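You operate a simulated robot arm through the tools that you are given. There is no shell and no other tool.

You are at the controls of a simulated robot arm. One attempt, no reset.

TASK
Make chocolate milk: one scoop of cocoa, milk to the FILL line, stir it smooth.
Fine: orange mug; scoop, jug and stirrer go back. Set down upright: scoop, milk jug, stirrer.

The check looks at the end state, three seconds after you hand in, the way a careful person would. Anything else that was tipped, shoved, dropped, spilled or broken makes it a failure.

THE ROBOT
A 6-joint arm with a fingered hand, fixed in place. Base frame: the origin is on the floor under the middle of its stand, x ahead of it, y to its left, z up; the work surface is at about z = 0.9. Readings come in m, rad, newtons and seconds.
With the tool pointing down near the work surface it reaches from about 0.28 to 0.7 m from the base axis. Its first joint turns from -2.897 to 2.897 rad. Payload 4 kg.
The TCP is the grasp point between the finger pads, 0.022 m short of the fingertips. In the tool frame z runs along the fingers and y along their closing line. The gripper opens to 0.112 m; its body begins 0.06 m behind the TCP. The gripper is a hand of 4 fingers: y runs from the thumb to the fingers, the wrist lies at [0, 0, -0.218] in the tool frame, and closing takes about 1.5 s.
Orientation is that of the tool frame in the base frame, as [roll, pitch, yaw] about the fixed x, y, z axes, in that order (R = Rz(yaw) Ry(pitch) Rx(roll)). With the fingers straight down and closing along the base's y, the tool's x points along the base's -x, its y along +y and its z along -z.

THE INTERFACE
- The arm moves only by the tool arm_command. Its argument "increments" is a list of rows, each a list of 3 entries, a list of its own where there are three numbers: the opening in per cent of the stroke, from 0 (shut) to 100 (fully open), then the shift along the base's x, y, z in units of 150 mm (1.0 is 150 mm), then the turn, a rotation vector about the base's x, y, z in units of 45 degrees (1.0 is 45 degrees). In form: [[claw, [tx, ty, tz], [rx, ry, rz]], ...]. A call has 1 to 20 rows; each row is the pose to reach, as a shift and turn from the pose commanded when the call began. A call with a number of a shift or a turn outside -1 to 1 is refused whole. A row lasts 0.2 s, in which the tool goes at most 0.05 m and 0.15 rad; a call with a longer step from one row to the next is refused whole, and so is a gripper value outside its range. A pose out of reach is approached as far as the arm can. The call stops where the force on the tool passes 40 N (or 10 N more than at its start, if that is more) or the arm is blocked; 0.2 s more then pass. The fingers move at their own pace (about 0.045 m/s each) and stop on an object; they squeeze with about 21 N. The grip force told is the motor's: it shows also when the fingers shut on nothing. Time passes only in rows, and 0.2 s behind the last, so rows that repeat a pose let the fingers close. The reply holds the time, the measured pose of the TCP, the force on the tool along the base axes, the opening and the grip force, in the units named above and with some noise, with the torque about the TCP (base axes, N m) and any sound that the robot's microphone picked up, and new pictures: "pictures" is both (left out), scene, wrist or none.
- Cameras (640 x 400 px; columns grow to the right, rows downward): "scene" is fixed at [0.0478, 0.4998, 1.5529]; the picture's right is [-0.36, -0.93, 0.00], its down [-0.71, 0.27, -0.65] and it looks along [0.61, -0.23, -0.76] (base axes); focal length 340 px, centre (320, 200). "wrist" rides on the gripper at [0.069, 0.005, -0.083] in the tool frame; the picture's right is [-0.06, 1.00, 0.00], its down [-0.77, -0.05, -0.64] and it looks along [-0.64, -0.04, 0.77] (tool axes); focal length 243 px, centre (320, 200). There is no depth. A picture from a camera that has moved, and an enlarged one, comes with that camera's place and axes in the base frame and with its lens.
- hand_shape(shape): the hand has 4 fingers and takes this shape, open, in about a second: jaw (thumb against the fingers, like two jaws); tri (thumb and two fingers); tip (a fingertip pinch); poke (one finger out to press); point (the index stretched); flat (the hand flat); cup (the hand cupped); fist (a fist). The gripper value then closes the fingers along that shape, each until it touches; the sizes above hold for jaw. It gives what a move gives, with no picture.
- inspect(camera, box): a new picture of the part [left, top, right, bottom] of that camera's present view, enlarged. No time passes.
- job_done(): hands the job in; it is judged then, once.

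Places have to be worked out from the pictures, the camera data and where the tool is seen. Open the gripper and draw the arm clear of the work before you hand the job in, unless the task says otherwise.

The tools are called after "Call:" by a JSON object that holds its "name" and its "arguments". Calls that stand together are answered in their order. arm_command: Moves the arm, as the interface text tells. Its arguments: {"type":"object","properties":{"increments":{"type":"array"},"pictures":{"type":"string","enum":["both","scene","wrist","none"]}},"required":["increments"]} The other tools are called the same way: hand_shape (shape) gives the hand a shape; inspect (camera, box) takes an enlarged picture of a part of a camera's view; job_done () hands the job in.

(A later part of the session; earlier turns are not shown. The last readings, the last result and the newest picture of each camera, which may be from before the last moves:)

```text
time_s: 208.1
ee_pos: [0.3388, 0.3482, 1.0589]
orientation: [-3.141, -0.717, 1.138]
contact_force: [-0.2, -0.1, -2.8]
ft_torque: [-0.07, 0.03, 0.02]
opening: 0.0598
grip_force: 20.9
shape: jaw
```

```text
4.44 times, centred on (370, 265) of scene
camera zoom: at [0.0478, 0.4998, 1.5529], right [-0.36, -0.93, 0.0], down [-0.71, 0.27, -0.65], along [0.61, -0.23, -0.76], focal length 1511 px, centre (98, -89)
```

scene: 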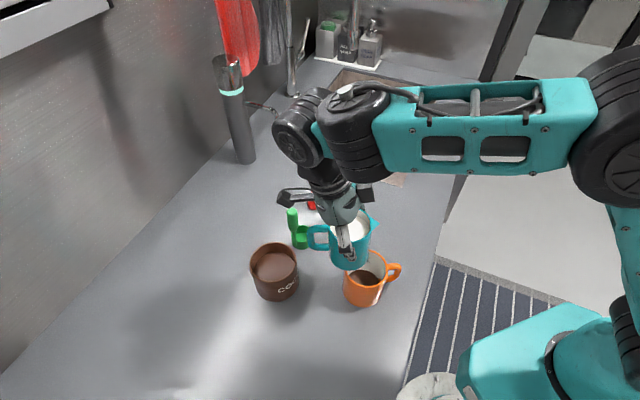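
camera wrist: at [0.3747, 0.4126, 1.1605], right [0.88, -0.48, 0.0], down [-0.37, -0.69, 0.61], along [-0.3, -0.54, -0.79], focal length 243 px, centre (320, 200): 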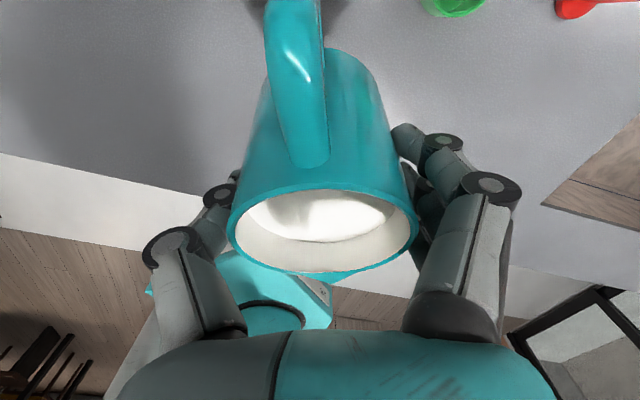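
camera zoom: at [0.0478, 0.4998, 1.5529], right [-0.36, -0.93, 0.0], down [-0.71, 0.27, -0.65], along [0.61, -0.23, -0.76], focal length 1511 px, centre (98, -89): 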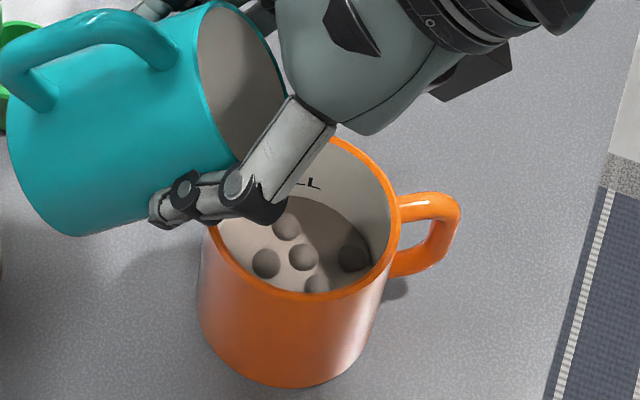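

Stream stopped; the level edge is nearing the bottom of the FILL lettering. I tilt 4° more with a hold and view from both cameras.

Call:
{"name": "arm_command", "arguments": {"increments": [[30, [-0.002, -0.005, -0.005], [0.027, -0.0125, 0]], [30, [-0.004, -0.01, -0.01], [0.054, -0.025, 0]], [30, [-0.006, -0.014, -0.015], [0.0806, -0.0376, 0]], [30, [-0.006, -0.014, -0.015], [0.0806, -0.0376, 0]], [30, [-0.006, -0.014, -0.015], [0.0806, -0.0376, 0]], [30, [-0.006, -0.014, -0.015], [0.0806, -0.0376, 0]], [30, [-0.006, -0.014, -0.015], [0.0806, -0.0376, 0]], [30, [-0.006, -0.014, -0.015], [0.0806, -0.0376, 0]]], "pictures": "wrist"}}

Call:
{"name": "inspect", "arguments": {"camera": "scene", "box": [330, 220, 410, 310]}}

```text
time_s: 209.9
ee_pos: [0.3375, 0.3454, 1.0558]
orientation: [3.141, -0.786, 1.139]
contact_force: [0.1, 0.0, -2.4]
ft_torque: [-0.09, 0.01, -0.02]
opening: 0.0598
grip_force: 20.7
shape: jaw
camera wrist: at [0.3389, 0.3348, 1.1634], right [0.89, -0.46, -0.05], down [-0.46, -0.88, -0.09], along [0.0, 0.1, -1.0], focal length 243 px, centre (320, 200)
```

wrist: 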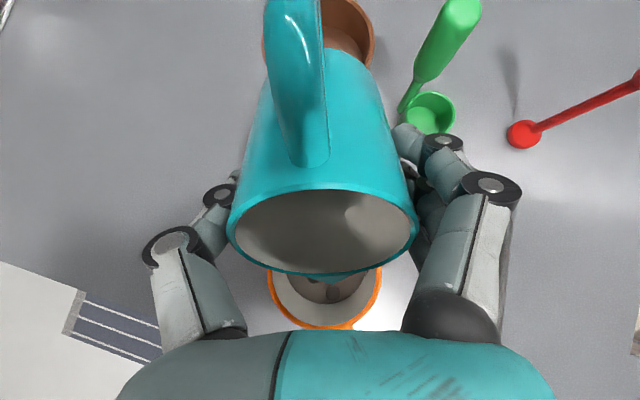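

```text
4.44 times, centred on (370, 265) of scene
camera zoom: at [0.0478, 0.4998, 1.5529], right [-0.36, -0.93, 0.0], down [-0.71, 0.27, -0.65], along [0.61, -0.23, -0.76], focal length 1511 px, centre (98, -89)
```

zoom: 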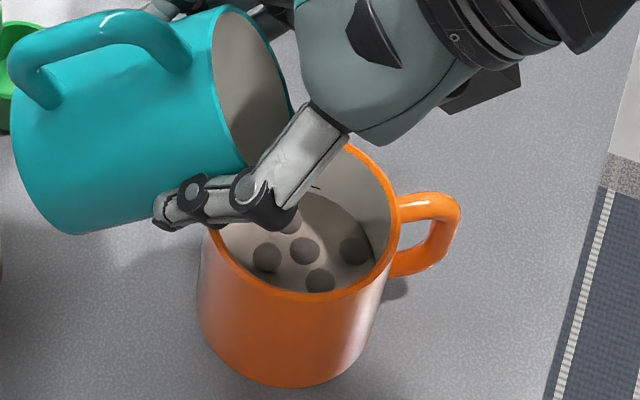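

By my reckoning the level needs about 6 mm more (roughly 28 ml). The thumb hides the mark now, so I tilt 3° more, hold, then tilt back about 20° to look.

Call:
{"name": "arm_command", "arguments": {"increments": [[30, [-0.002, -0.005, -0.005], [0.02, -0.0094, 0]], [30, [-0.004, -0.009, -0.01], [0.04, -0.0188, 0]], [30, [-0.005, -0.011, -0.012], [0.0604, -0.0282, 0]], [30, [-0.005, -0.011, -0.012], [0.0604, -0.0282, 0]], [30, [-0.005, -0.011, -0.012], [0.0604, -0.0282, 0]], [30, [-0.005, -0.011, -0.012], [0.0604, -0.0282, 0]], [30, [-0.005, -0.011, -0.012], [0.0604, -0.0282, 0]]], "pictures": "none"}}

Call:
{"name": "inspect", "arguments": {"camera": "scene", "box": [330, 220, 410, 310]}}

Call:
{"name": "arm_command", "arguments": {"increments": [[30, [0.003, 0.007, 0.005], [-0.07, 0.0325, 0]], [30, [0.007, 0.015, 0.012], [-0.14, 0.065, 0]], [30, [0.01, 0.024, 0.02], [-0.22, 0.1025, 0]], [30, [0.014, 0.032, 0.03], [-0.3, 0.14, 0]], [30, [0.018, 0.04, 0.04], [-0.38, 0.177, 0]], [30, [0.02, 0.045, 0.05], [-0.46, 0.2145, 0]], [30, [0.02, 0.045, 0.05], [-0.46, 0.2145, 0]]], "pictures": "none"}}

Call:
{"name": "inspect", "arguments": {"camera": "scene", "box": [330, 220, 410, 310]}}

```text
time_s: 211.5
ee_pos: [0.3381, 0.3449, 1.0551]
orientation: [3.141, -0.838, 1.138]
contact_force: [1.0, -0.1, -2.0]
ft_torque: [-0.1, 0.0, 0.01]
opening: 0.0596
grip_force: 20.6
shape: jaw
```

```text
4.44 times, centred on (370, 265) of scene
camera zoom: at [0.0478, 0.4998, 1.5529], right [-0.36, -0.93, 0.0], down [-0.71, 0.27, -0.65], along [0.61, -0.23, -0.76], focal length 1511 px, centre (98, -89)
```

zoom: 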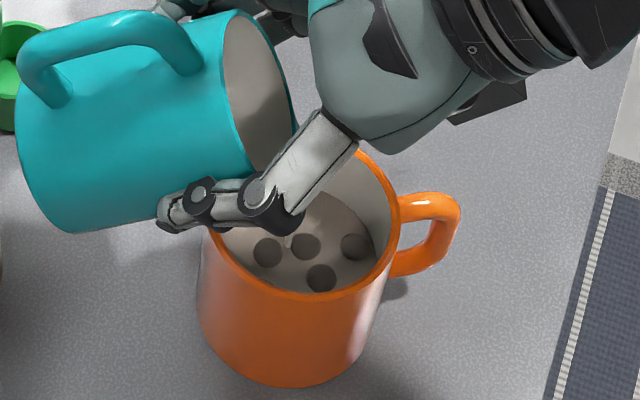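

```text
time_s: 213.1
ee_pos: [0.3402, 0.3509, 1.0621]
orientation: [-3.141, -0.439, 1.136]
contact_force: [-1.4, -0.1, -2.1]
ft_torque: [-0.07, 0.03, 0.03]
opening: 0.0599
grip_force: 20.7
shape: jaw
```

```text
4.44 times, centred on (370, 265) of scene
camera zoom: at [0.0478, 0.4998, 1.5529], right [-0.36, -0.93, 0.0], down [-0.71, 0.27, -0.65], along [0.61, -0.23, -0.76], focal length 1511 px, centre (98, -89)
```

zoom: 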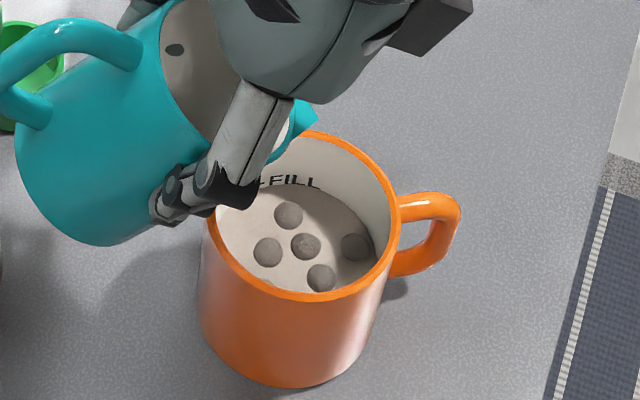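

I zoom in tighter on the FILL line to judge the remaining gap.

Call:
{"name": "inspect", "arguments": {"camera": "scene", "box": [345, 248, 395, 288]}}

```text
10.00 times, centred on (370, 268) of scene
camera zoom: at [0.0478, 0.4998, 1.5529], right [-0.36, -0.93, 0.0], down [-0.71, 0.27, -0.65], along [0.61, -0.23, -0.76], focal length 3401 px, centre (-180, -480)
```

zoom: 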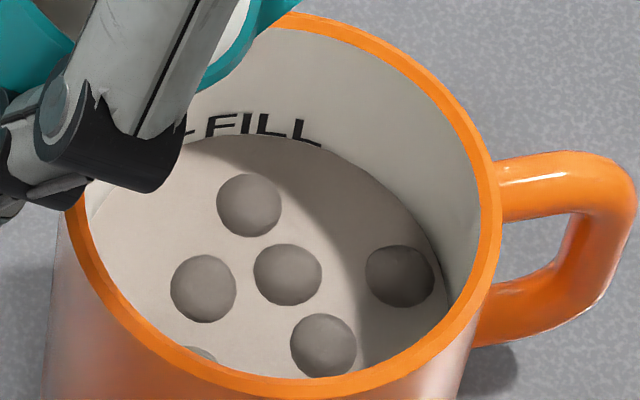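

The gap is about 4 mm (roughly 19 ml). From the jug geometry that corresponds to about 69° of tilt, so I tilt to 68.5°, hold, and then return to look.

Call:
{"name": "arm_command", "arguments": {"increments": [[30, [-0.003, -0.007, -0.006], [0.08, -0.0373, 0]], [30, [-0.006, -0.014, -0.012], [0.16, -0.0746, 0]], [30, [-0.009, -0.022, -0.02], [0.24, -0.1119, 0]], [30, [-0.012, -0.03, -0.028], [0.32, -0.1492, 0]], [30, [-0.015, -0.038, -0.036], [0.4, -0.1865, 0]], [30, [-0.018, -0.046, -0.044], [0.47, -0.219, 0]], [30, [-0.021, -0.053, -0.05], [0.52, -0.2424, 0]], [30, [-0.023, -0.058, -0.053], [0.552, -0.2573, 0]], [30, [-0.023, -0.058, -0.053], [0.552, -0.2573, 0]], [30, [-0.023, -0.058, -0.053], [0.552, -0.2573, 0]], [30, [-0.023, -0.058, -0.053], [0.552, -0.2573, 0]], [30, [-0.023, -0.058, -0.053], [0.552, -0.2573, 0]]], "pictures": "none"}}

Call:
{"name": "inspect", "arguments": {"camera": "scene", "box": [330, 220, 410, 310]}}

Call:
{"name": "arm_command", "arguments": {"increments": [[30, [0.003, 0.007, 0.005], [-0.07, 0.0325, 0]], [30, [0.007, 0.015, 0.012], [-0.14, 0.065, 0]], [30, [0.01, 0.024, 0.02], [-0.22, 0.1025, 0]], [30, [0.014, 0.032, 0.03], [-0.3, 0.14, 0]], [30, [0.018, 0.04, 0.04], [-0.38, 0.177, 0]], [30, [0.02, 0.045, 0.05], [-0.46, 0.2145, 0]], [30, [0.023, 0.055, 0.053], [-0.552, 0.2573, 0]], [30, [0.023, 0.055, 0.053], [-0.552, 0.2573, 0]]], "pictures": "none"}}

Call:
{"name": "inspect", "arguments": {"camera": "scene", "box": [345, 248, 395, 288]}}

```text
time_s: 215.7
ee_pos: [0.338, 0.3434, 1.0528]
orientation: [-3.141, -0.918, 1.139]
contact_force: [-0.2, 0.1, -2.1]
ft_torque: [-0.06, 0.04, -0.01]
opening: 0.0597
grip_force: 21.1
shape: jaw
```

```text
4.44 times, centred on (370, 265) of scene
camera zoom: at [0.0478, 0.4998, 1.5529], right [-0.36, -0.93, 0.0], down [-0.71, 0.27, -0.65], along [0.61, -0.23, -0.76], focal length 1511 px, centre (98, -89)
```

zoom: 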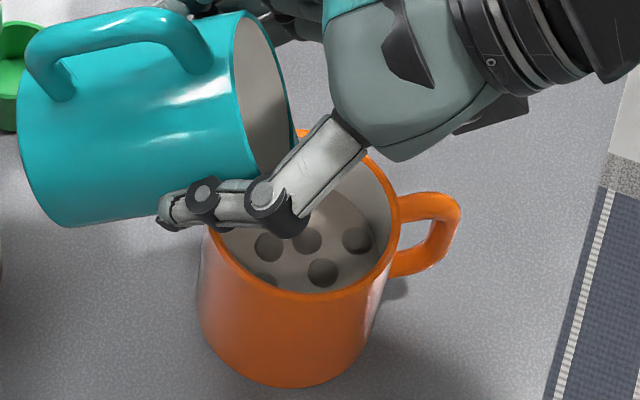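

```text
time_s: 217.5
ee_pos: [0.3411, 0.3514, 1.0618]
orientation: [-3.141, -0.437, 1.136]
contact_force: [0.1, 0.2, -1.7]
ft_torque: [-0.06, 0.04, -0.01]
opening: 0.0597
grip_force: 20.6
shape: jaw
```

```text
10.00 times, centred on (370, 268) of scene
camera zoom: at [0.0478, 0.4998, 1.5529], right [-0.36, -0.93, 0.0], down [-0.71, 0.27, -0.65], along [0.61, -0.23, -0.76], focal length 3401 px, centre (-180, -480)
```

zoom: 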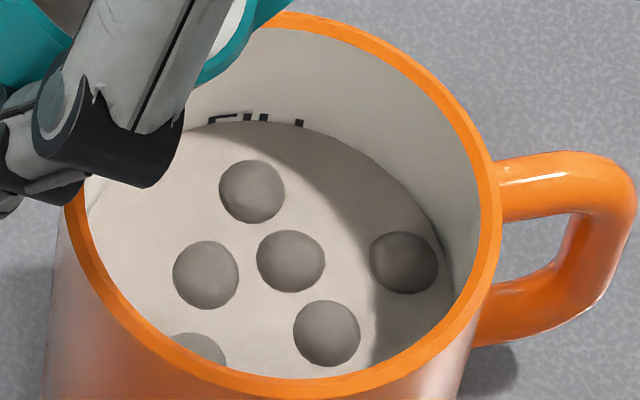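

The surface now sits right on the FILL mark (half-way up the lettering, where the line is). I tilt the jug fully back upright above the mug.

Call:
{"name": "arm_command", "arguments": {"increments": [[30, [0, 0.003, 0.015], [-0.09, 0.042, 0]], [30, [0, 0.006, 0.03], [-0.18, 0.084, 0]], [30, [0, 0.01, 0.045], [-0.27, 0.126, 0]], [30, [0, 0.01, 0.06], [-0.36, 0.168, 0]], [30, [0, 0.01, 0.08], [-0.45, 0.21, 0]], [30, [0, 0, 0.1], [-0.54, 0.252, 0]], [30, [-0.005, -0.01, 0.12], [-0.63, 0.294, 0]], [30, [-0.01, -0.025, 0.14], [-0.72, 0.336, 0]], [30, [-0.015, -0.04, 0.17], [-0.79, 0.3685, 0]], [30, [-0.02, -0.05, 0.19], [-0.8265, 0.3854, 0]], [30, [-0.02, -0.05, 0.19], [-0.8265, 0.3854, 0]]], "pictures": "both"}}

Call:
{"name": "inspect", "arguments": {"camera": "scene", "box": [345, 248, 395, 288]}}

```text
time_s: 219.9
ee_pos: [0.3375, 0.3436, 1.0898]
orientation: [-3.137, 0.277, 1.135]
contact_force: [-0.1, 1.0, -3.4]
ft_torque: [-0.07, 0.0, 0.0]
opening: 0.0596
grip_force: 20.4
shape: jaw
camera wrist: at [0.3799, 0.4221, 1.1504], right [0.88, -0.48, 0.01], down [-0.28, -0.49, 0.83], along [-0.39, -0.73, -0.56], focal length 243 px, centre (320, 200)
```

scene: 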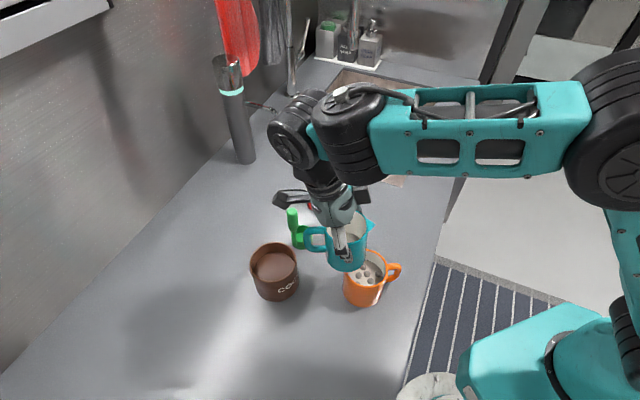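
wrist: 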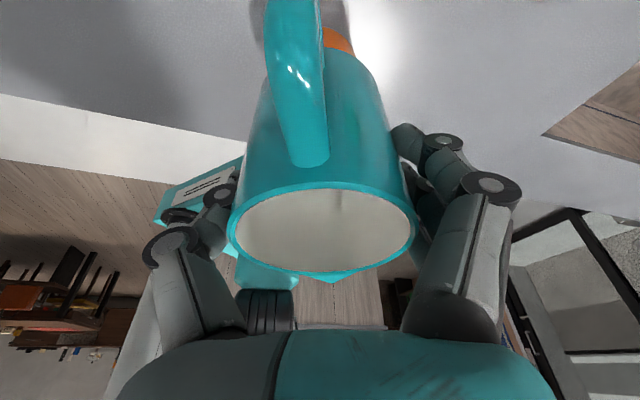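

```text
10.00 times, centred on (370, 268) of scene
camera zoom: at [0.0478, 0.4998, 1.5529], right [-0.36, -0.93, 0.0], down [-0.71, 0.27, -0.65], along [0.61, -0.23, -0.76], focal length 3401 px, centre (-180, -480)
```

zoom: 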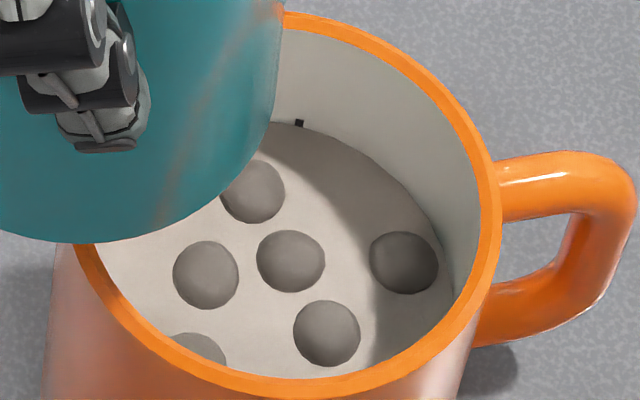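

Jug upright. I move it off to the side (first half of the way back) to get an unobstructed look at the level.

Call:
{"name": "arm_command", "arguments": {"increments": [[30, [0.01, -0.015, 0], [0, 0, -0.03]], [30, [0.03, -0.04, 0], [0, 0, -0.09]], [30, [0.055, -0.075, 0], [0, 0, -0.16]], [30, [0.08, -0.11, 0], [0, 0, -0.23]], [30, [0.105, -0.145, 0], [0, 0, -0.3]], [30, [0.13, -0.18, 0], [0, 0, -0.37]], [30, [0.155, -0.215, 0], [0, 0, -0.44]], [30, [0.18, -0.25, 0], [0, 0, -0.51]], [30, [0.205, -0.285, 0], [0, 0, -0.58]], [30, [0.23, -0.32, 0], [0, 0, -0.65]], [30, [0.255, -0.355, 0], [0, 0, -0.72]], [30, [0.28, -0.39, 0], [0, 0, -0.79]], [30, [0.305, -0.42, 0], [0, 0, -0.86]], [30, [0.33, -0.45, 0], [0, 0, -0.91]], [30, [0.34, -0.465, 0], [0, 0, -0.945]]], "pictures": "scene"}}

Call:
{"name": "inspect", "arguments": {"camera": "scene", "box": [345, 248, 395, 288]}}

```text
time_s: 223.1
ee_pos: [0.3887, 0.2738, 1.0902]
orientation: [-3.137, 0.278, 0.394]
contact_force: [0.5, -0.2, -2.2]
ft_torque: [-0.03, 0.02, 0.02]
opening: 0.0596
grip_force: 21.0
shape: jaw
```

scene: 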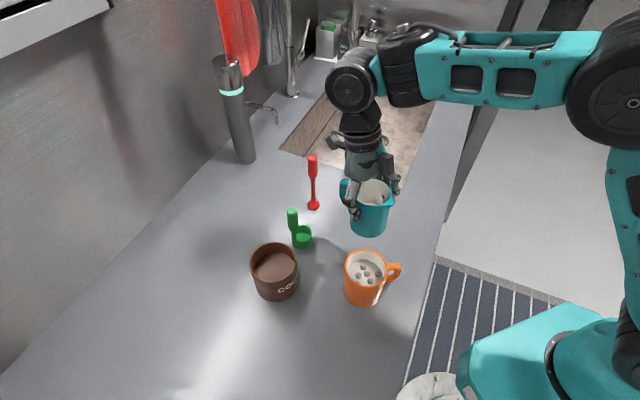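

```text
10.00 times, centred on (370, 268) of scene
camera zoom: at [0.0478, 0.4998, 1.5529], right [-0.36, -0.93, 0.0], down [-0.71, 0.27, -0.65], along [0.61, -0.23, -0.76], focal length 3401 px, centre (-180, -480)
```

zoom: 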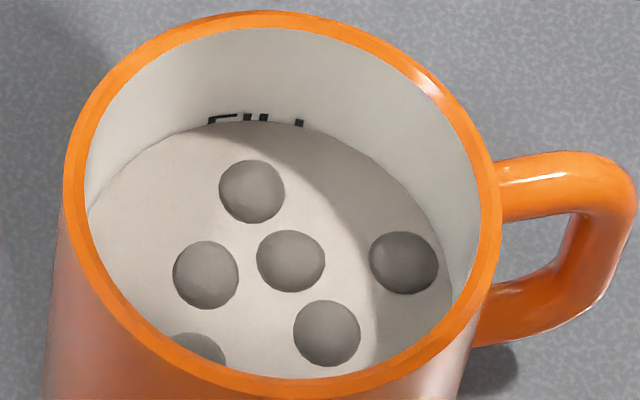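

The milk surface coincides with the FILL line. I carry the jug back over its original place.

Call:
{"name": "arm_command", "arguments": {"increments": [[30, [0.01, -0.015, 0], [0, 0, -0.03]], [30, [0.03, -0.04, 0], [0, 0, -0.09]], [30, [0.05, -0.075, 0], [0, 0, -0.16]], [30, [0.075, -0.11, 0], [0, 0, -0.23]], [30, [0.1, -0.145, 0], [0, 0, -0.3]], [30, [0.125, -0.18, 0], [0, 0, -0.37]], [30, [0.15, -0.215, 0], [0, 0, -0.44]], [30, [0.175, -0.25, 0], [0, 0, -0.51]], [30, [0.2, -0.285, 0], [0, 0, -0.58]], [30, [0.225, -0.32, 0], [0, 0, -0.65]], [30, [0.25, -0.355, 0], [0, 0, -0.72]], [30, [0.275, -0.39, 0], [0, 0, -0.79]], [30, [0.3, -0.42, 0], [0, 0, -0.86]], [30, [0.32, -0.45, 0], [0, 0, -0.91]], [30, [0.33, -0.466, 0], [0, 0, -0.945]], [30, [0.33, -0.466, 0], [0, 0, -0.945]]], "pictures": "none"}}

Call:
{"name": "arm_command", "arguments": {"increments": [[30, [0, 0, -0.06], [0, 0, 0]], [30, [0, 0, -0.14], [0, 0, 0]], [30, [0, 0, -0.23], [0, 0, 0]], [30, [0, 0, -0.32], [0, 0, 0]], [30, [0, 0, -0.41], [0, 0, 0]], [30, [0, 0, -0.5], [0, 0, 0]], [30, [0, 0, -0.58], [0, 0, 0]], [30, [0, 0, -0.64], [0, 0, 0]], [30, [0, 0, -0.69], [0, 0, 0]], [30, [0, 0, -0.73], [0, 0, 0]], [30, [0, 0, -0.73], [0, 0, 0]]], "pictures": "both"}}

Call:
{"name": "inspect", "arguments": {"camera": "scene", "box": [320, 140, 450, 260]}}

```text
time_s: 226.5
ee_pos: [0.4386, 0.2041, 1.091]
orientation: [-3.139, 0.277, -0.347]
contact_force: [-0.6, -0.6, -2.4]
ft_torque: [0.06, 0.02, 0.04]
opening: 0.0594
grip_force: 20.8
shape: jaw
```

```text
time_s: 228.9
ee_pos: [0.4382, 0.2034, 0.9812]
orientation: [-3.139, 0.277, -0.348]
contact_force: [-1.5, -0.3, -2.8]
ft_torque: [0.0, 0.03, -0.02]
opening: 0.0596
grip_force: 20.9
shape: jaw
camera wrist: at [0.5218, 0.1689, 1.0413], right [-0.4, -0.92, 0.01], down [-0.51, 0.24, 0.83], along [-0.76, 0.32, -0.56], focal length 243 px, centre (320, 200)
```

scene: 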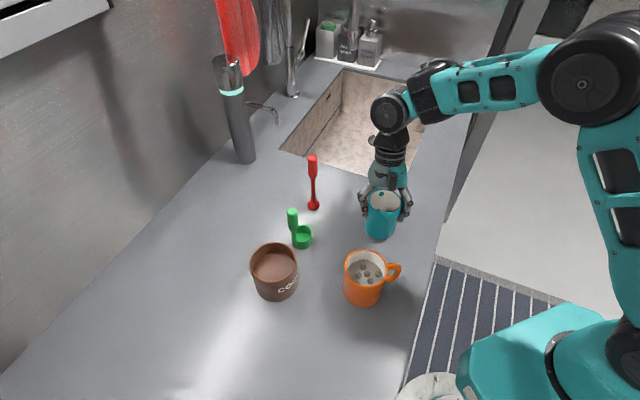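
wrist: 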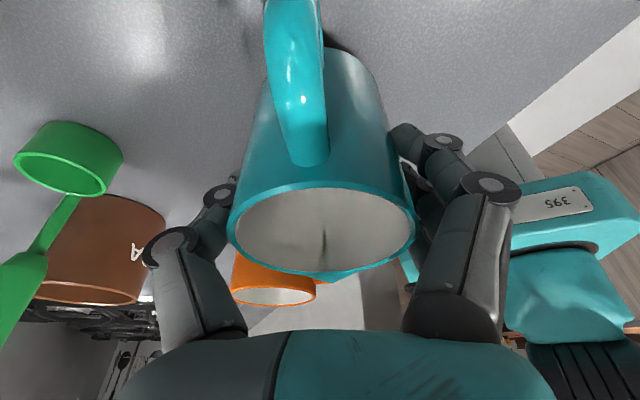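

```text
3.33 times, centred on (385, 200) of scene
camera zoom: at [0.0478, 0.4998, 1.5529], right [-0.36, -0.93, 0.0], down [-0.71, 0.27, -0.65], along [0.61, -0.23, -0.76], focal length 1134 px, centre (103, 200)
```

zoom: 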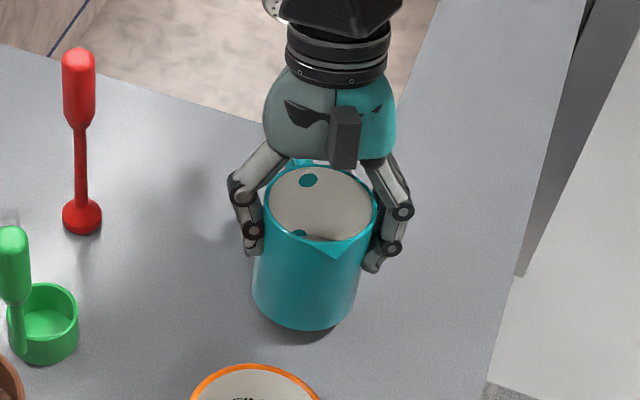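

About 1.3 cm above the counter, right over its spot. I lower in millimetre steps until contact.

Call:
{"name": "arm_command", "arguments": {"increments": [[30, [0, 0, -0.02], [0, 0, 0]], [30, [0, 0, -0.04], [0, 0, 0]], [30, [0, 0, -0.06], [0, 0, 0]], [30, [0, 0, -0.073], [0, 0, 0]], [30, [0, 0, -0.08], [0, 0, 0]], [30, [0, 0, -0.086], [0, 0, 0]]], "pictures": "none"}}

Call:
{"name": "inspect", "arguments": {"camera": "scene", "box": [320, 140, 450, 260]}}

```text
time_s: 230.3
ee_pos: [0.4383, 0.2037, 0.9689]
orientation: [-3.139, 0.279, -0.348]
contact_force: [-1.9, 2.3, 5.1]
ft_torque: [-0.1, -0.01, -0.02]
opening: 0.0594
grip_force: 20.7
shape: jaw
```

```text
3.33 times, centred on (385, 200) of scene
camera zoom: at [0.0478, 0.4998, 1.5529], right [-0.36, -0.93, 0.0], down [-0.71, 0.27, -0.65], along [0.61, -0.23, -0.76], focal length 1134 px, centre (103, 200)
```

zoom: 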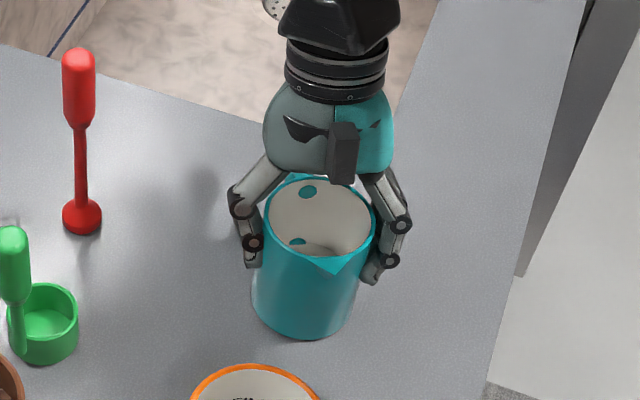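

The jug is standing on the counter (5 N contact) in its original place. I open slowly and rise straight up.

Call:
{"name": "arm_command", "arguments": {"increments": [[45, [0, 0, 0], [0, 0, 0]], [55, [0, 0, 0], [0, 0, 0]], [60, [0, 0, 0], [0, 0, 0]], [66, [0, 0, 0], [0, 0, 0]], [74, [0, 0, 0], [0, 0, 0]], [84, [0, 0, 0], [0, 0, 0]], [94, [0, 0, 0], [0, 0, 0]], [100, [0, 0, 0], [0, 0, 0]], [100, [0, 0, 0], [0, 0, 0]], [100, [0, 0, 0.06], [0, 0, 0]], [100, [0, 0, 0.14], [0, 0, 0]], [100, [0, 0, 0.25], [0, 0, 0]], [100, [0, 0, 0.4], [0, 0, 0]], [100, [0, 0, 0.58], [0, 0, 0]], [100, [0, 0, 0.76], [0, 0, 0]], [100, [0, 0, 0.9], [0, 0, 0]]], "pictures": "both"}}

Call:
{"name": "inspect", "arguments": {"camera": "scene", "box": [230, 140, 430, 320]}}

```text
time_s: 233.7
ee_pos: [0.4406, 0.2043, 1.1033]
orientation: [-3.138, 0.274, -0.346]
contact_force: [-0.1, 0.1, -1.3]
ft_torque: [0.0, 0.02, -0.01]
opening: 0.1119
grip_force: 0.1
shape: jaw
camera wrist: at [0.523, 0.1685, 1.1637], right [-0.4, -0.92, 0.01], down [-0.51, 0.24, 0.83], along [-0.76, 0.32, -0.56], focal length 243 px, centre (320, 200)
```

scene: 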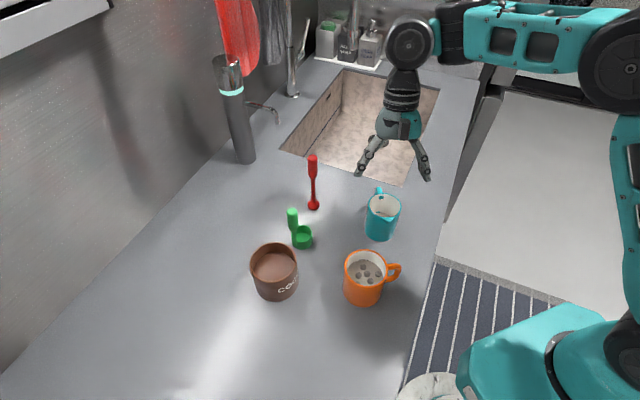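
wrist: 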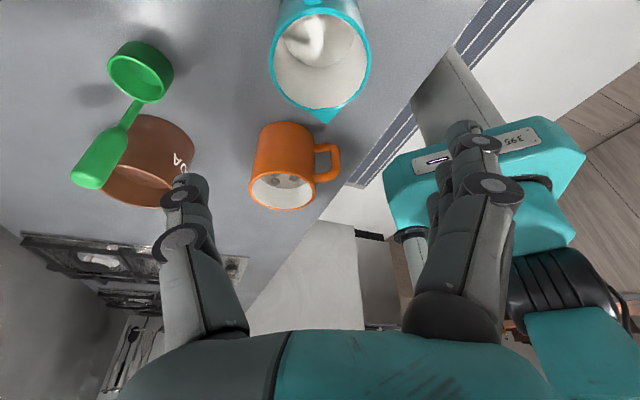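

```text
2.22 times, centred on (330, 230) of scene
camera zoom: at [0.0478, 0.4998, 1.5529], right [-0.36, -0.93, 0.0], down [-0.71, 0.27, -0.65], along [0.61, -0.23, -0.76], focal length 756 px, centre (298, 133)
```

zoom: 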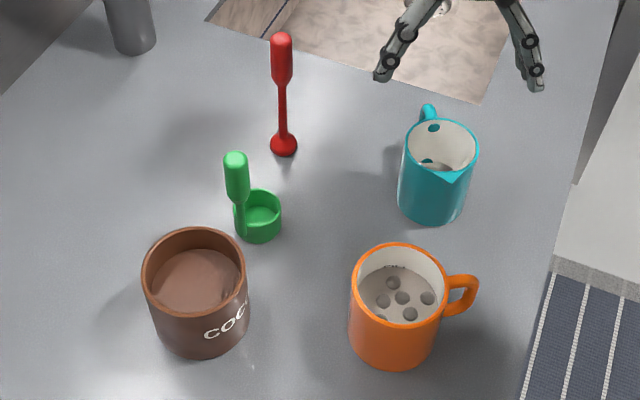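

The jug is back upright in its place; the mug shows milk at the line with cocoa lumps floating. Next comes the stirrer. I rotate the hand back to the side-grasp orientation (azimuth 92°, 13° down), moving towards the stirrer at a safe height.

Call:
{"name": "arm_command", "arguments": {"increments": [[80, [0.02, 0.01, 0.05], [0.077, -0.106, 0.103]], [60, [0.04, 0.02, 0.1], [0.154, -0.211, 0.206]], [50, [0.06, 0.03, 0.15], [0.231, -0.317, 0.309]], [50, [0.08, 0.04, 0.2], [0.308, -0.423, 0.412]], [50, [0.1, 0.05, 0.25], [0.385, -0.528, 0.515]], [50, [0.12, 0.06, 0.3], [0.462, -0.634, 0.618]]], "pictures": "none"}}

Call:
{"name": "arm_command", "arguments": {"increments": [[50, [0.02, 0.01, 0], [0.077, -0.106, 0.103]], [50, [0.04, 0.02, 0], [0.154, -0.211, 0.206]], [50, [0.06, 0.03, 0], [0.231, -0.317, 0.309]], [50, [0.08, 0.04, 0], [0.308, -0.423, 0.412]], [50, [0.1, 0.05, 0], [0.385, -0.528, 0.515]], [50, [0.12, 0.06, 0], [0.462, -0.634, 0.618]]], "pictures": "none"}}

Call:
{"name": "arm_command", "arguments": {"increments": [[50, [0.03, 0.01, 0], [0.077, -0.106, 0.103]], [50, [0.07, 0.02, 0], [0.154, -0.211, 0.206]], [50, [0.12, 0.03, 0], [0.231, -0.317, 0.309]], [50, [0.18, 0.04, 0], [0.308, -0.423, 0.412]], [50, [0.25, 0.04, 0], [0.385, -0.528, 0.515]], [50, [0.33, 0.04, 0], [0.462, -0.634, 0.618]], [50, [0.42, 0.04, 0], [0.462, -0.634, 0.618]], [50, [0.42, 0.04, 0], [0.462, -0.634, 0.618]]], "pictures": "both"}}

```text
time_s: 235.1
ee_pos: [0.4568, 0.2132, 1.1473]
orientation: [-2.739, -0.191, 0.172]
contact_force: [0.0, 0.7, 0.4]
ft_torque: [0.02, -0.04, 0.0]
opening: 0.0569
grip_force: 0.0
shape: jaw
```

```text
time_s: 236.5
ee_pos: [0.4736, 0.2213, 1.1479]
orientation: [-2.573, -0.784, 0.593]
contact_force: [-0.2, 0.0, 0.5]
ft_torque: [-0.02, 0.04, 0.0]
opening: 0.0565
grip_force: 0.1
shape: jaw
```

```text
time_s: 238.3
ee_pos: [0.5222, 0.2558, 1.1352]
orientation: [3.111, -1.327, 1.618]
contact_force: [-0.7, 0.3, -0.3]
ft_torque: [-0.02, 0.01, 0.02]
opening: 0.0568
grip_force: 0.0
shape: jaw
out of reach, approached as far as the arm can: row 6, 7, 8
camera wrist: at [0.5281, 0.1915, 1.2212], right [1.0, 0.0, -0.05], down [-0.03, -0.81, -0.59], along [-0.04, 0.59, -0.81], focal length 243 px, centre (320, 200)
```

scene: 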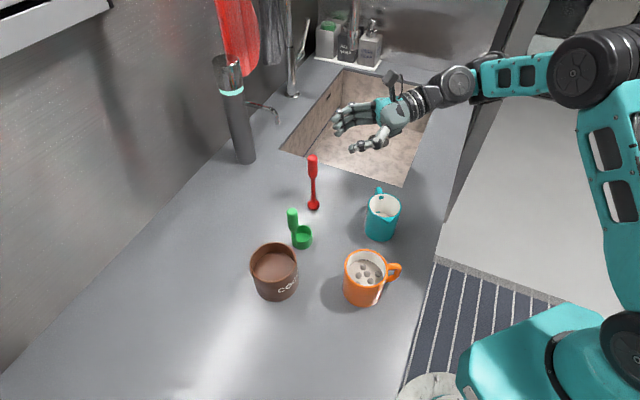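
wrist: 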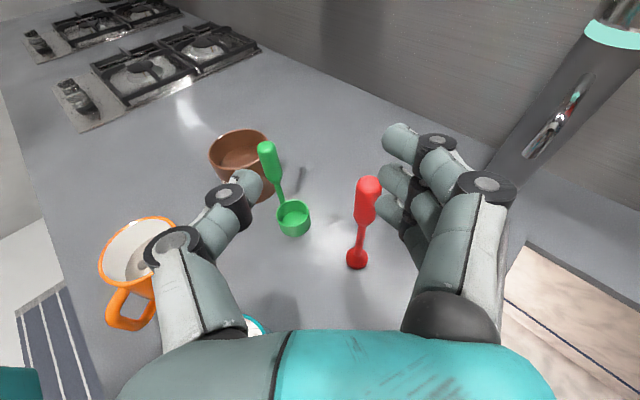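

The hand reaches better with a smaller azimuth. Stirrer axis triangulated at (0.5615, 0.322), grip z 0.99–1.058. I yaw to about 75° and go to a pre-grasp point.

Call:
{"name": "arm_command", "arguments": {"increments": [[50, [0.02, -0.04, 0], [0, 0, -0.13]], [50, [0.04, -0.08, 0], [0, 0, -0.26]], [50, [0.06, -0.12, 0], [0, 0, -0.378]], [50, [0.08, -0.15, -0.1], [0, 0, -0.378]], [50, [0.096, -0.18, -0.25], [0, 0, -0.378]], [50, [0.096, -0.18, -0.4], [0, 0, -0.378]], [50, [0.096, -0.18, -0.4], [0, 0, -0.378]]], "pictures": "both"}}

```text
time_s: 239.9
ee_pos: [0.5369, 0.2308, 1.0737]
orientation: [3.136, -1.347, 1.322]
contact_force: [-0.9, 1.2, 0.4]
ft_torque: [-0.04, 0.01, -0.01]
opening: 0.0571
grip_force: 0.0
shape: jaw
camera wrist: at [0.5255, 0.1662, 1.1597], right [0.96, -0.27, -0.06], down [-0.25, -0.76, -0.6], along [0.11, 0.59, -0.8], focal length 243 px, centre (320, 200)
```

scene: 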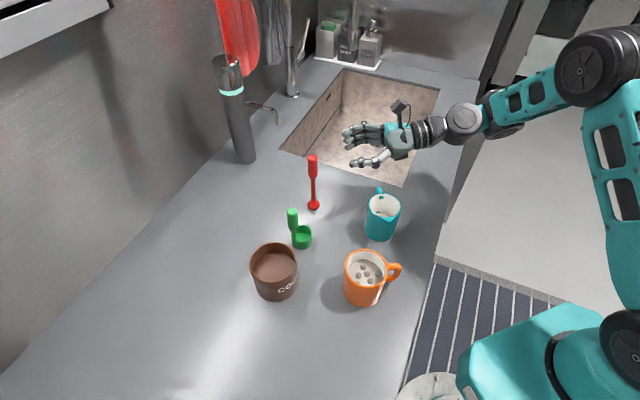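
wrist: 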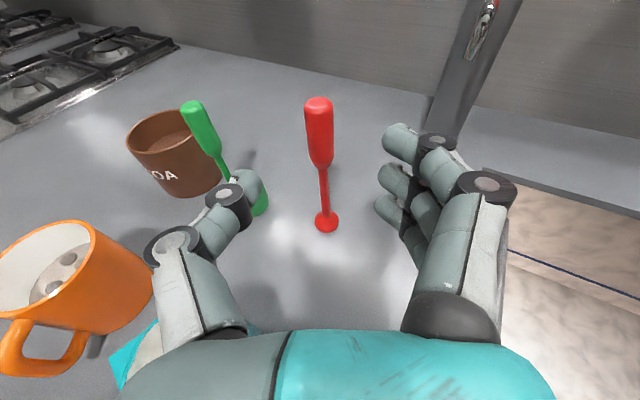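

The stirrer stands straight ahead on the tool axis at (0.561, 0.3215). I descend to the approach line and advance to 2.5 cm short of it.

Call:
{"name": "arm_command", "arguments": {"increments": [[50, [0.02, 0.06, -0.1], [0, 0, 0]], [50, [0.043, 0.141, -0.223], [0, 0, 0]], [50, [0.062, 0.215, -0.24], [0, 0, 0]], [50, [0.08, 0.29, -0.257], [0, 0, 0]], [50, [0.099, 0.362, -0.275], [0, 0, 0]], [50, [0.099, 0.362, -0.275], [0, 0, 0]]], "pictures": "both"}}

Call:
{"name": "inspect", "arguments": {"camera": "wrist", "box": [200, 70, 460, 290]}}

Call:
{"name": "inspect", "arguments": {"camera": "scene", "box": [280, 110, 440, 250]}}

```text
time_s: 241.3
ee_pos: [0.5533, 0.2836, 1.0345]
orientation: [3.139, -1.345, 1.317]
contact_force: [0.7, 0.1, 0.1]
ft_torque: [0.02, 0.03, 0.0]
opening: 0.0566
grip_force: 0.1
shape: jaw
camera wrist: at [0.5418, 0.2192, 1.1195], right [0.96, -0.27, -0.06], down [-0.25, -0.76, -0.6], along [0.11, 0.59, -0.8], focal length 243 px, centre (320, 200)
```

scene: 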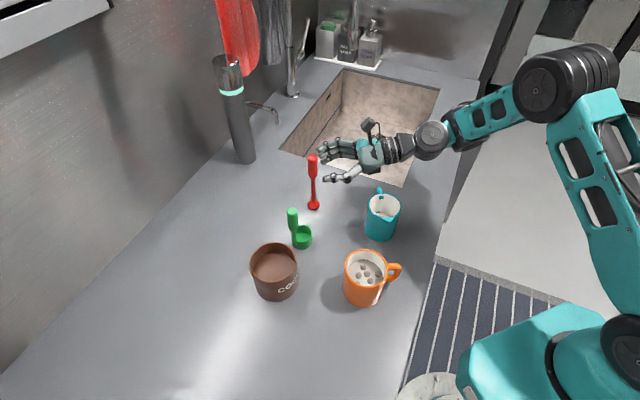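
wrist: 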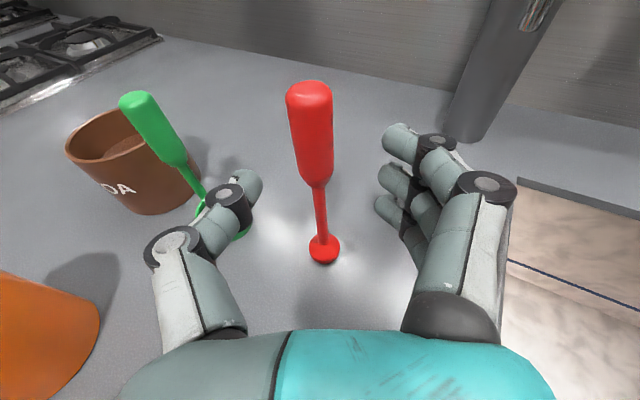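

```text
1.82 times, centred on (330, 180) of wrist
camera zoom: at [0.5418, 0.2192, 1.1195], right [0.96, -0.27, -0.06], down [-0.25, -0.76, -0.6], along [0.11, 0.59, -0.8], focal length 441 px, centre (302, 236)
```

zoom: 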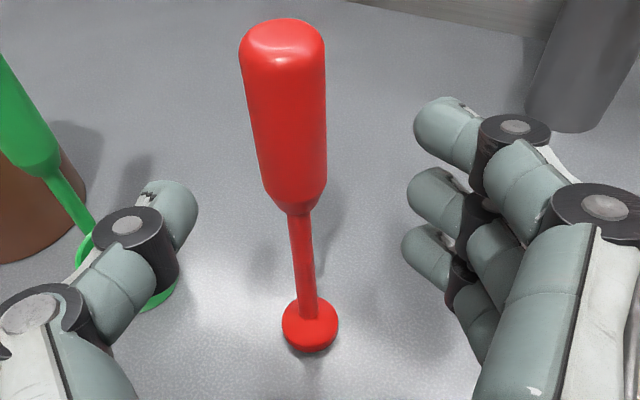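

```text
2.86 times, centred on (360, 180) of scene
camera zoom: at [0.0478, 0.4998, 1.5529], right [-0.36, -0.93, 0.0], down [-0.71, 0.27, -0.65], along [0.61, -0.23, -0.76], focal length 972 px, centre (206, 257)
```

zoom: 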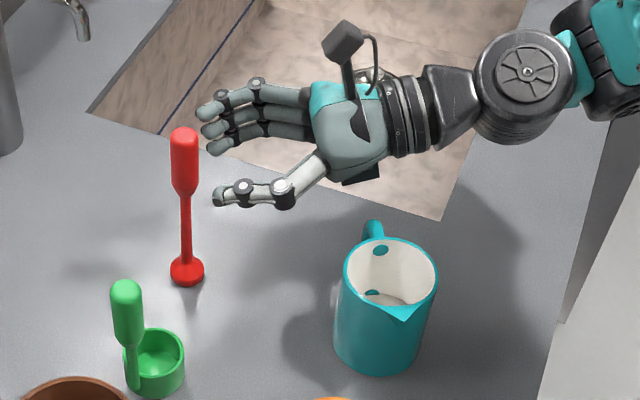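

Aligned within 2 mm. I advance the last 2.6 cm, then pre-close to just before contact.

Call:
{"name": "arm_command", "arguments": {"increments": [[50, [0.01, 0.05, -0.012], [0, 0, 0]], [50, [0.02, 0.1, -0.025], [0, 0, 0]], [50, [0.028, 0.145, -0.035], [0, 0, 0]], [50, [0.03, 0.17, -0.039], [0, 0, 0]], [42, [0.03, 0.17, -0.039], [0, 0, 0]], [34, [0.03, 0.17, -0.039], [0, 0, 0]], [28, [0.03, 0.17, -0.039], [0, 0, 0]], [28, [0.03, 0.17, -0.039], [0, 0, 0]]], "pictures": "none"}}

Call:
{"name": "inspect", "arguments": {"camera": "wrist", "box": [200, 70, 460, 290]}}

Call:
{"name": "inspect", "arguments": {"camera": "scene", "box": [280, 110, 380, 230]}}

```text
time_s: 243.1
ee_pos: [0.5569, 0.3088, 1.0284]
orientation: [3.138, -1.345, 1.317]
contact_force: [-0.5, -0.5, 0.9]
ft_torque: [0.06, 0.0, -0.03]
opening: 0.0318
grip_force: 0.1
shape: jaw
```

```text
1.82 times, centred on (330, 180) of wrist
camera zoom: at [0.5454, 0.2435, 1.1134], right [0.96, -0.27, -0.06], down [-0.25, -0.76, -0.6], along [0.11, 0.59, -0.8], focal length 441 px, centre (302, 236)
```

zoom: 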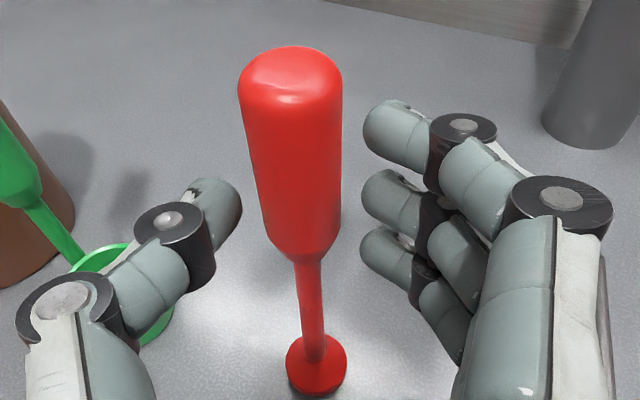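

```text
3.33 times, centred on (330, 170) of scene
camera zoom: at [0.0478, 0.4998, 1.5529], right [-0.36, -0.93, 0.0], down [-0.71, 0.27, -0.65], along [0.61, -0.23, -0.76], focal length 1134 px, centre (287, 300)
```

zoom: 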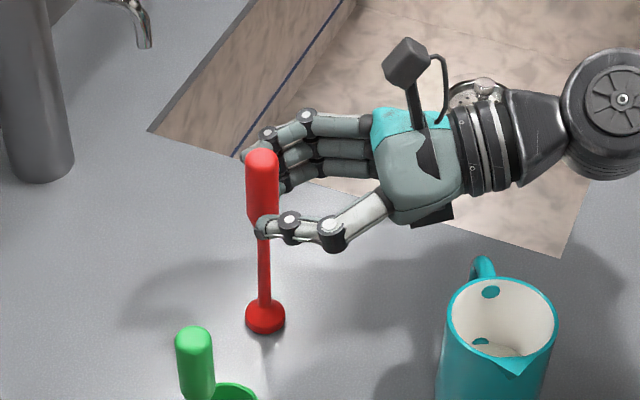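

Fingers are slightly low on the grip, so I raise 5 mm and close fully.

Call:
{"name": "arm_command", "arguments": {"increments": [[28, [0, 0, 0.02], [0, 0, 0]], [28, [0, 0, 0.033], [0, 0, 0]], [24, [0, 0, 0.033], [0, 0, 0]], [20, [0, 0, 0.033], [0, 0, 0]], [16, [0, 0, 0.033], [0, 0, 0]], [12, [0, 0, 0.033], [0, 0, 0]], [8, [0, 0, 0.033], [0, 0, 0]], [8, [0, 0, 0.033], [0, 0, 0]]], "pictures": "none"}}

Call:
{"name": "inspect", "arguments": {"camera": "wrist", "box": [200, 70, 460, 290]}}

Call:
{"name": "inspect", "arguments": {"camera": "scene", "box": [280, 110, 380, 230]}}

```text
time_s: 244.9
ee_pos: [0.5557, 0.3098, 1.0324]
orientation: [3.137, -1.345, 1.319]
contact_force: [0.3, -0.1, -0.6]
ft_torque: [-0.04, -0.01, -0.01]
opening: 0.0163
grip_force: 21.0
shape: jaw
```

```text
1.82 times, centred on (330, 180) of wrist
camera zoom: at [0.5453, 0.2441, 1.1183], right [0.96, -0.27, -0.06], down [-0.25, -0.76, -0.6], along [0.11, 0.59, -0.8], focal length 441 px, centre (302, 236)
```

zoom: 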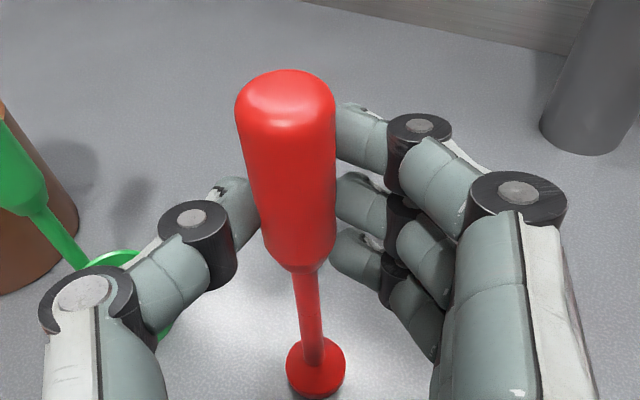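

```text
3.33 times, centred on (330, 170) of scene
camera zoom: at [0.0478, 0.4998, 1.5529], right [-0.36, -0.93, 0.0], down [-0.71, 0.27, -0.65], along [0.61, -0.23, -0.76], focal length 1134 px, centre (287, 300)
```

zoom: 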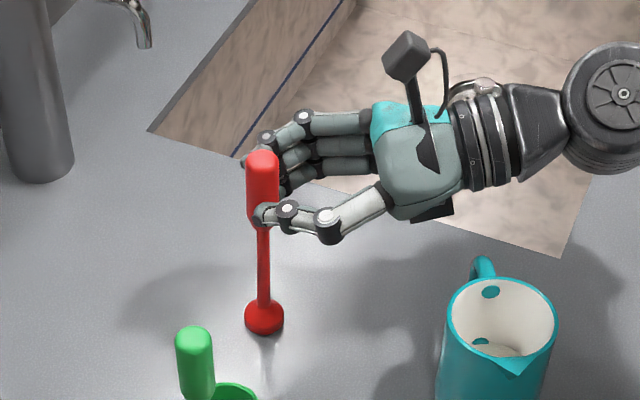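

Same good grip as before (opening 16.3 mm, 21 N). I lift slowly.

Call:
{"name": "arm_command", "arguments": {"increments": [[5, [0, 0, 0.02], [0, 0, 0]], [3, [0, 0, 0.05], [0, 0, 0]], [3, [0, 0, 0.1], [0, 0, 0]], [3, [0, 0, 0.16], [0, 0, 0]], [3, [0, 0, 0.23], [0, 0, 0]], [3, [0, 0, 0.3], [0, 0, 0]], [3, [0, 0, 0.3], [0, 0, 0]]], "pictures": "both"}}

Call:
{"name": "inspect", "arguments": {"camera": "scene", "box": [280, 110, 380, 230]}}

```text
time_s: 246.5
ee_pos: [0.5575, 0.3086, 1.0771]
orientation: [3.135, -1.345, 1.32]
contact_force: [0.5, 0.8, 0.4]
ft_torque: [-0.04, -0.03, -0.02]
opening: 0.0162
grip_force: 20.8
shape: jaw
camera wrist: at [0.5457, 0.2437, 1.1629], right [0.96, -0.27, -0.06], down [-0.25, -0.76, -0.6], along [0.11, 0.59, -0.8], focal length 243 px, centre (320, 200)
```

scene: 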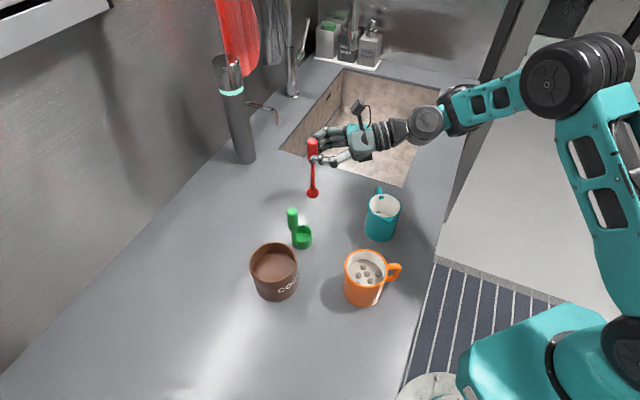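
wrist: 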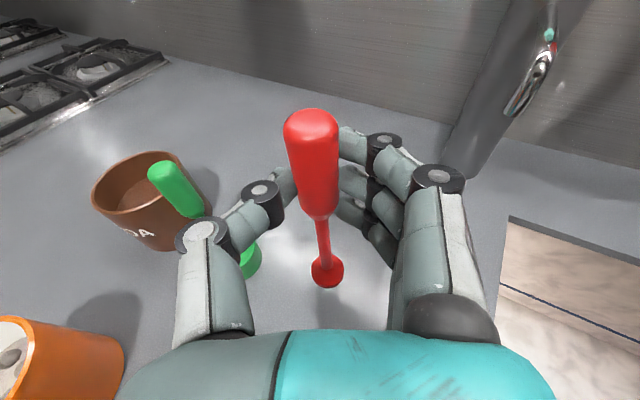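

```text
3.33 times, centred on (330, 170) of scene
camera zoom: at [0.0478, 0.4998, 1.5529], right [-0.36, -0.93, 0.0], down [-0.71, 0.27, -0.65], along [0.61, -0.23, -0.76], focal length 1134 px, centre (287, 300)
```

zoom: 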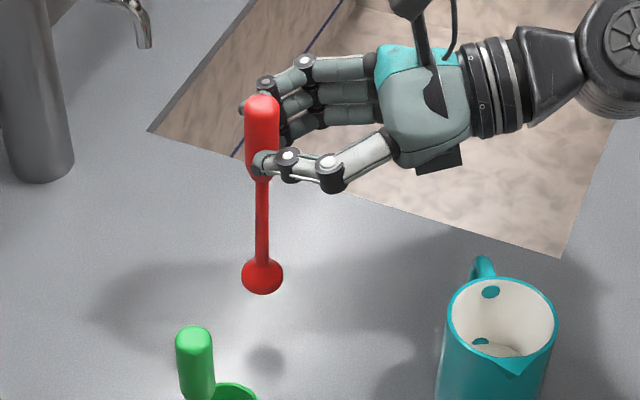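

Lifted cleanly and vertical. I carry the stirrer at height over to the mug, yawing slightly, with smooth steps.

Call:
{"name": "arm_command", "arguments": {"increments": [[3, [0, 0, 0.08], [0, 0, 0]], [3, [-0.03, 0, 0.18], [0, 0, 0.02]], [3, [-0.09, -0.005, 0.28], [0, 0, 0.05]], [3, [-0.17, -0.01, 0.37], [0, 0, 0.09]], [3, [-0.26, -0.02, 0.42], [0, 0, 0.13]], [3, [-0.35, -0.03, 0.43], [0, 0, 0.17]], [3, [-0.44, -0.04, 0.43], [0, 0, 0.21]], [3, [-0.53, -0.05, 0.43], [0, 0, 0.25]], [3, [-0.62, -0.06, 0.43], [0, 0, 0.29]], [3, [-0.71, -0.07, 0.43], [0, 0, 0.33]], [3, [-0.8, -0.08, 0.43], [0, 0, 0.367]], [3, [-0.88, -0.09, 0.43], [0, 0, 0.367]], [3, [-0.93, -0.1, 0.43], [0, 0, 0.367]], [3, [-0.93, -0.1, 0.43], [0, 0, 0.367]]], "pictures": "both"}}

```text
time_s: 249.5
ee_pos: [0.4176, 0.2943, 1.1416]
orientation: [3.139, -1.345, 1.605]
contact_force: [0.7, 0.2, -0.1]
ft_torque: [-0.02, 0.03, -0.02]
opening: 0.0161
grip_force: 21.0
shape: jaw
camera wrist: at [0.4239, 0.2286, 1.2274], right [1.0, 0.02, -0.06], down [-0.02, -0.8, -0.6], along [-0.06, 0.6, -0.8], focal length 243 px, centre (320, 200)
```

scene: 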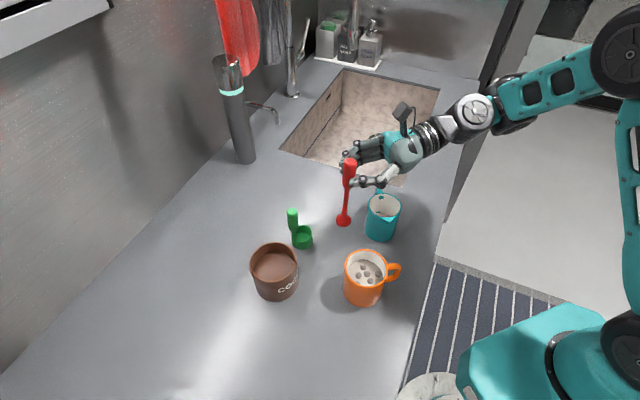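
wrist: 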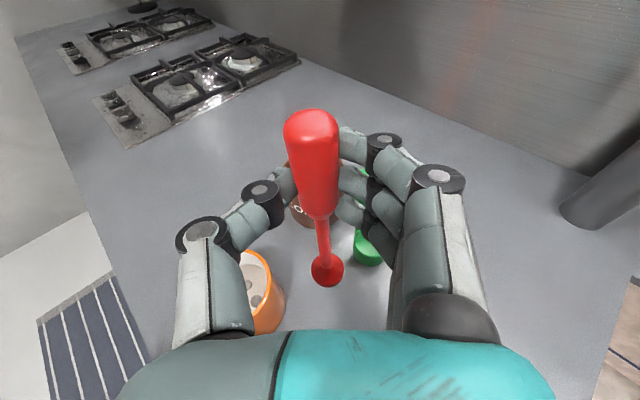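

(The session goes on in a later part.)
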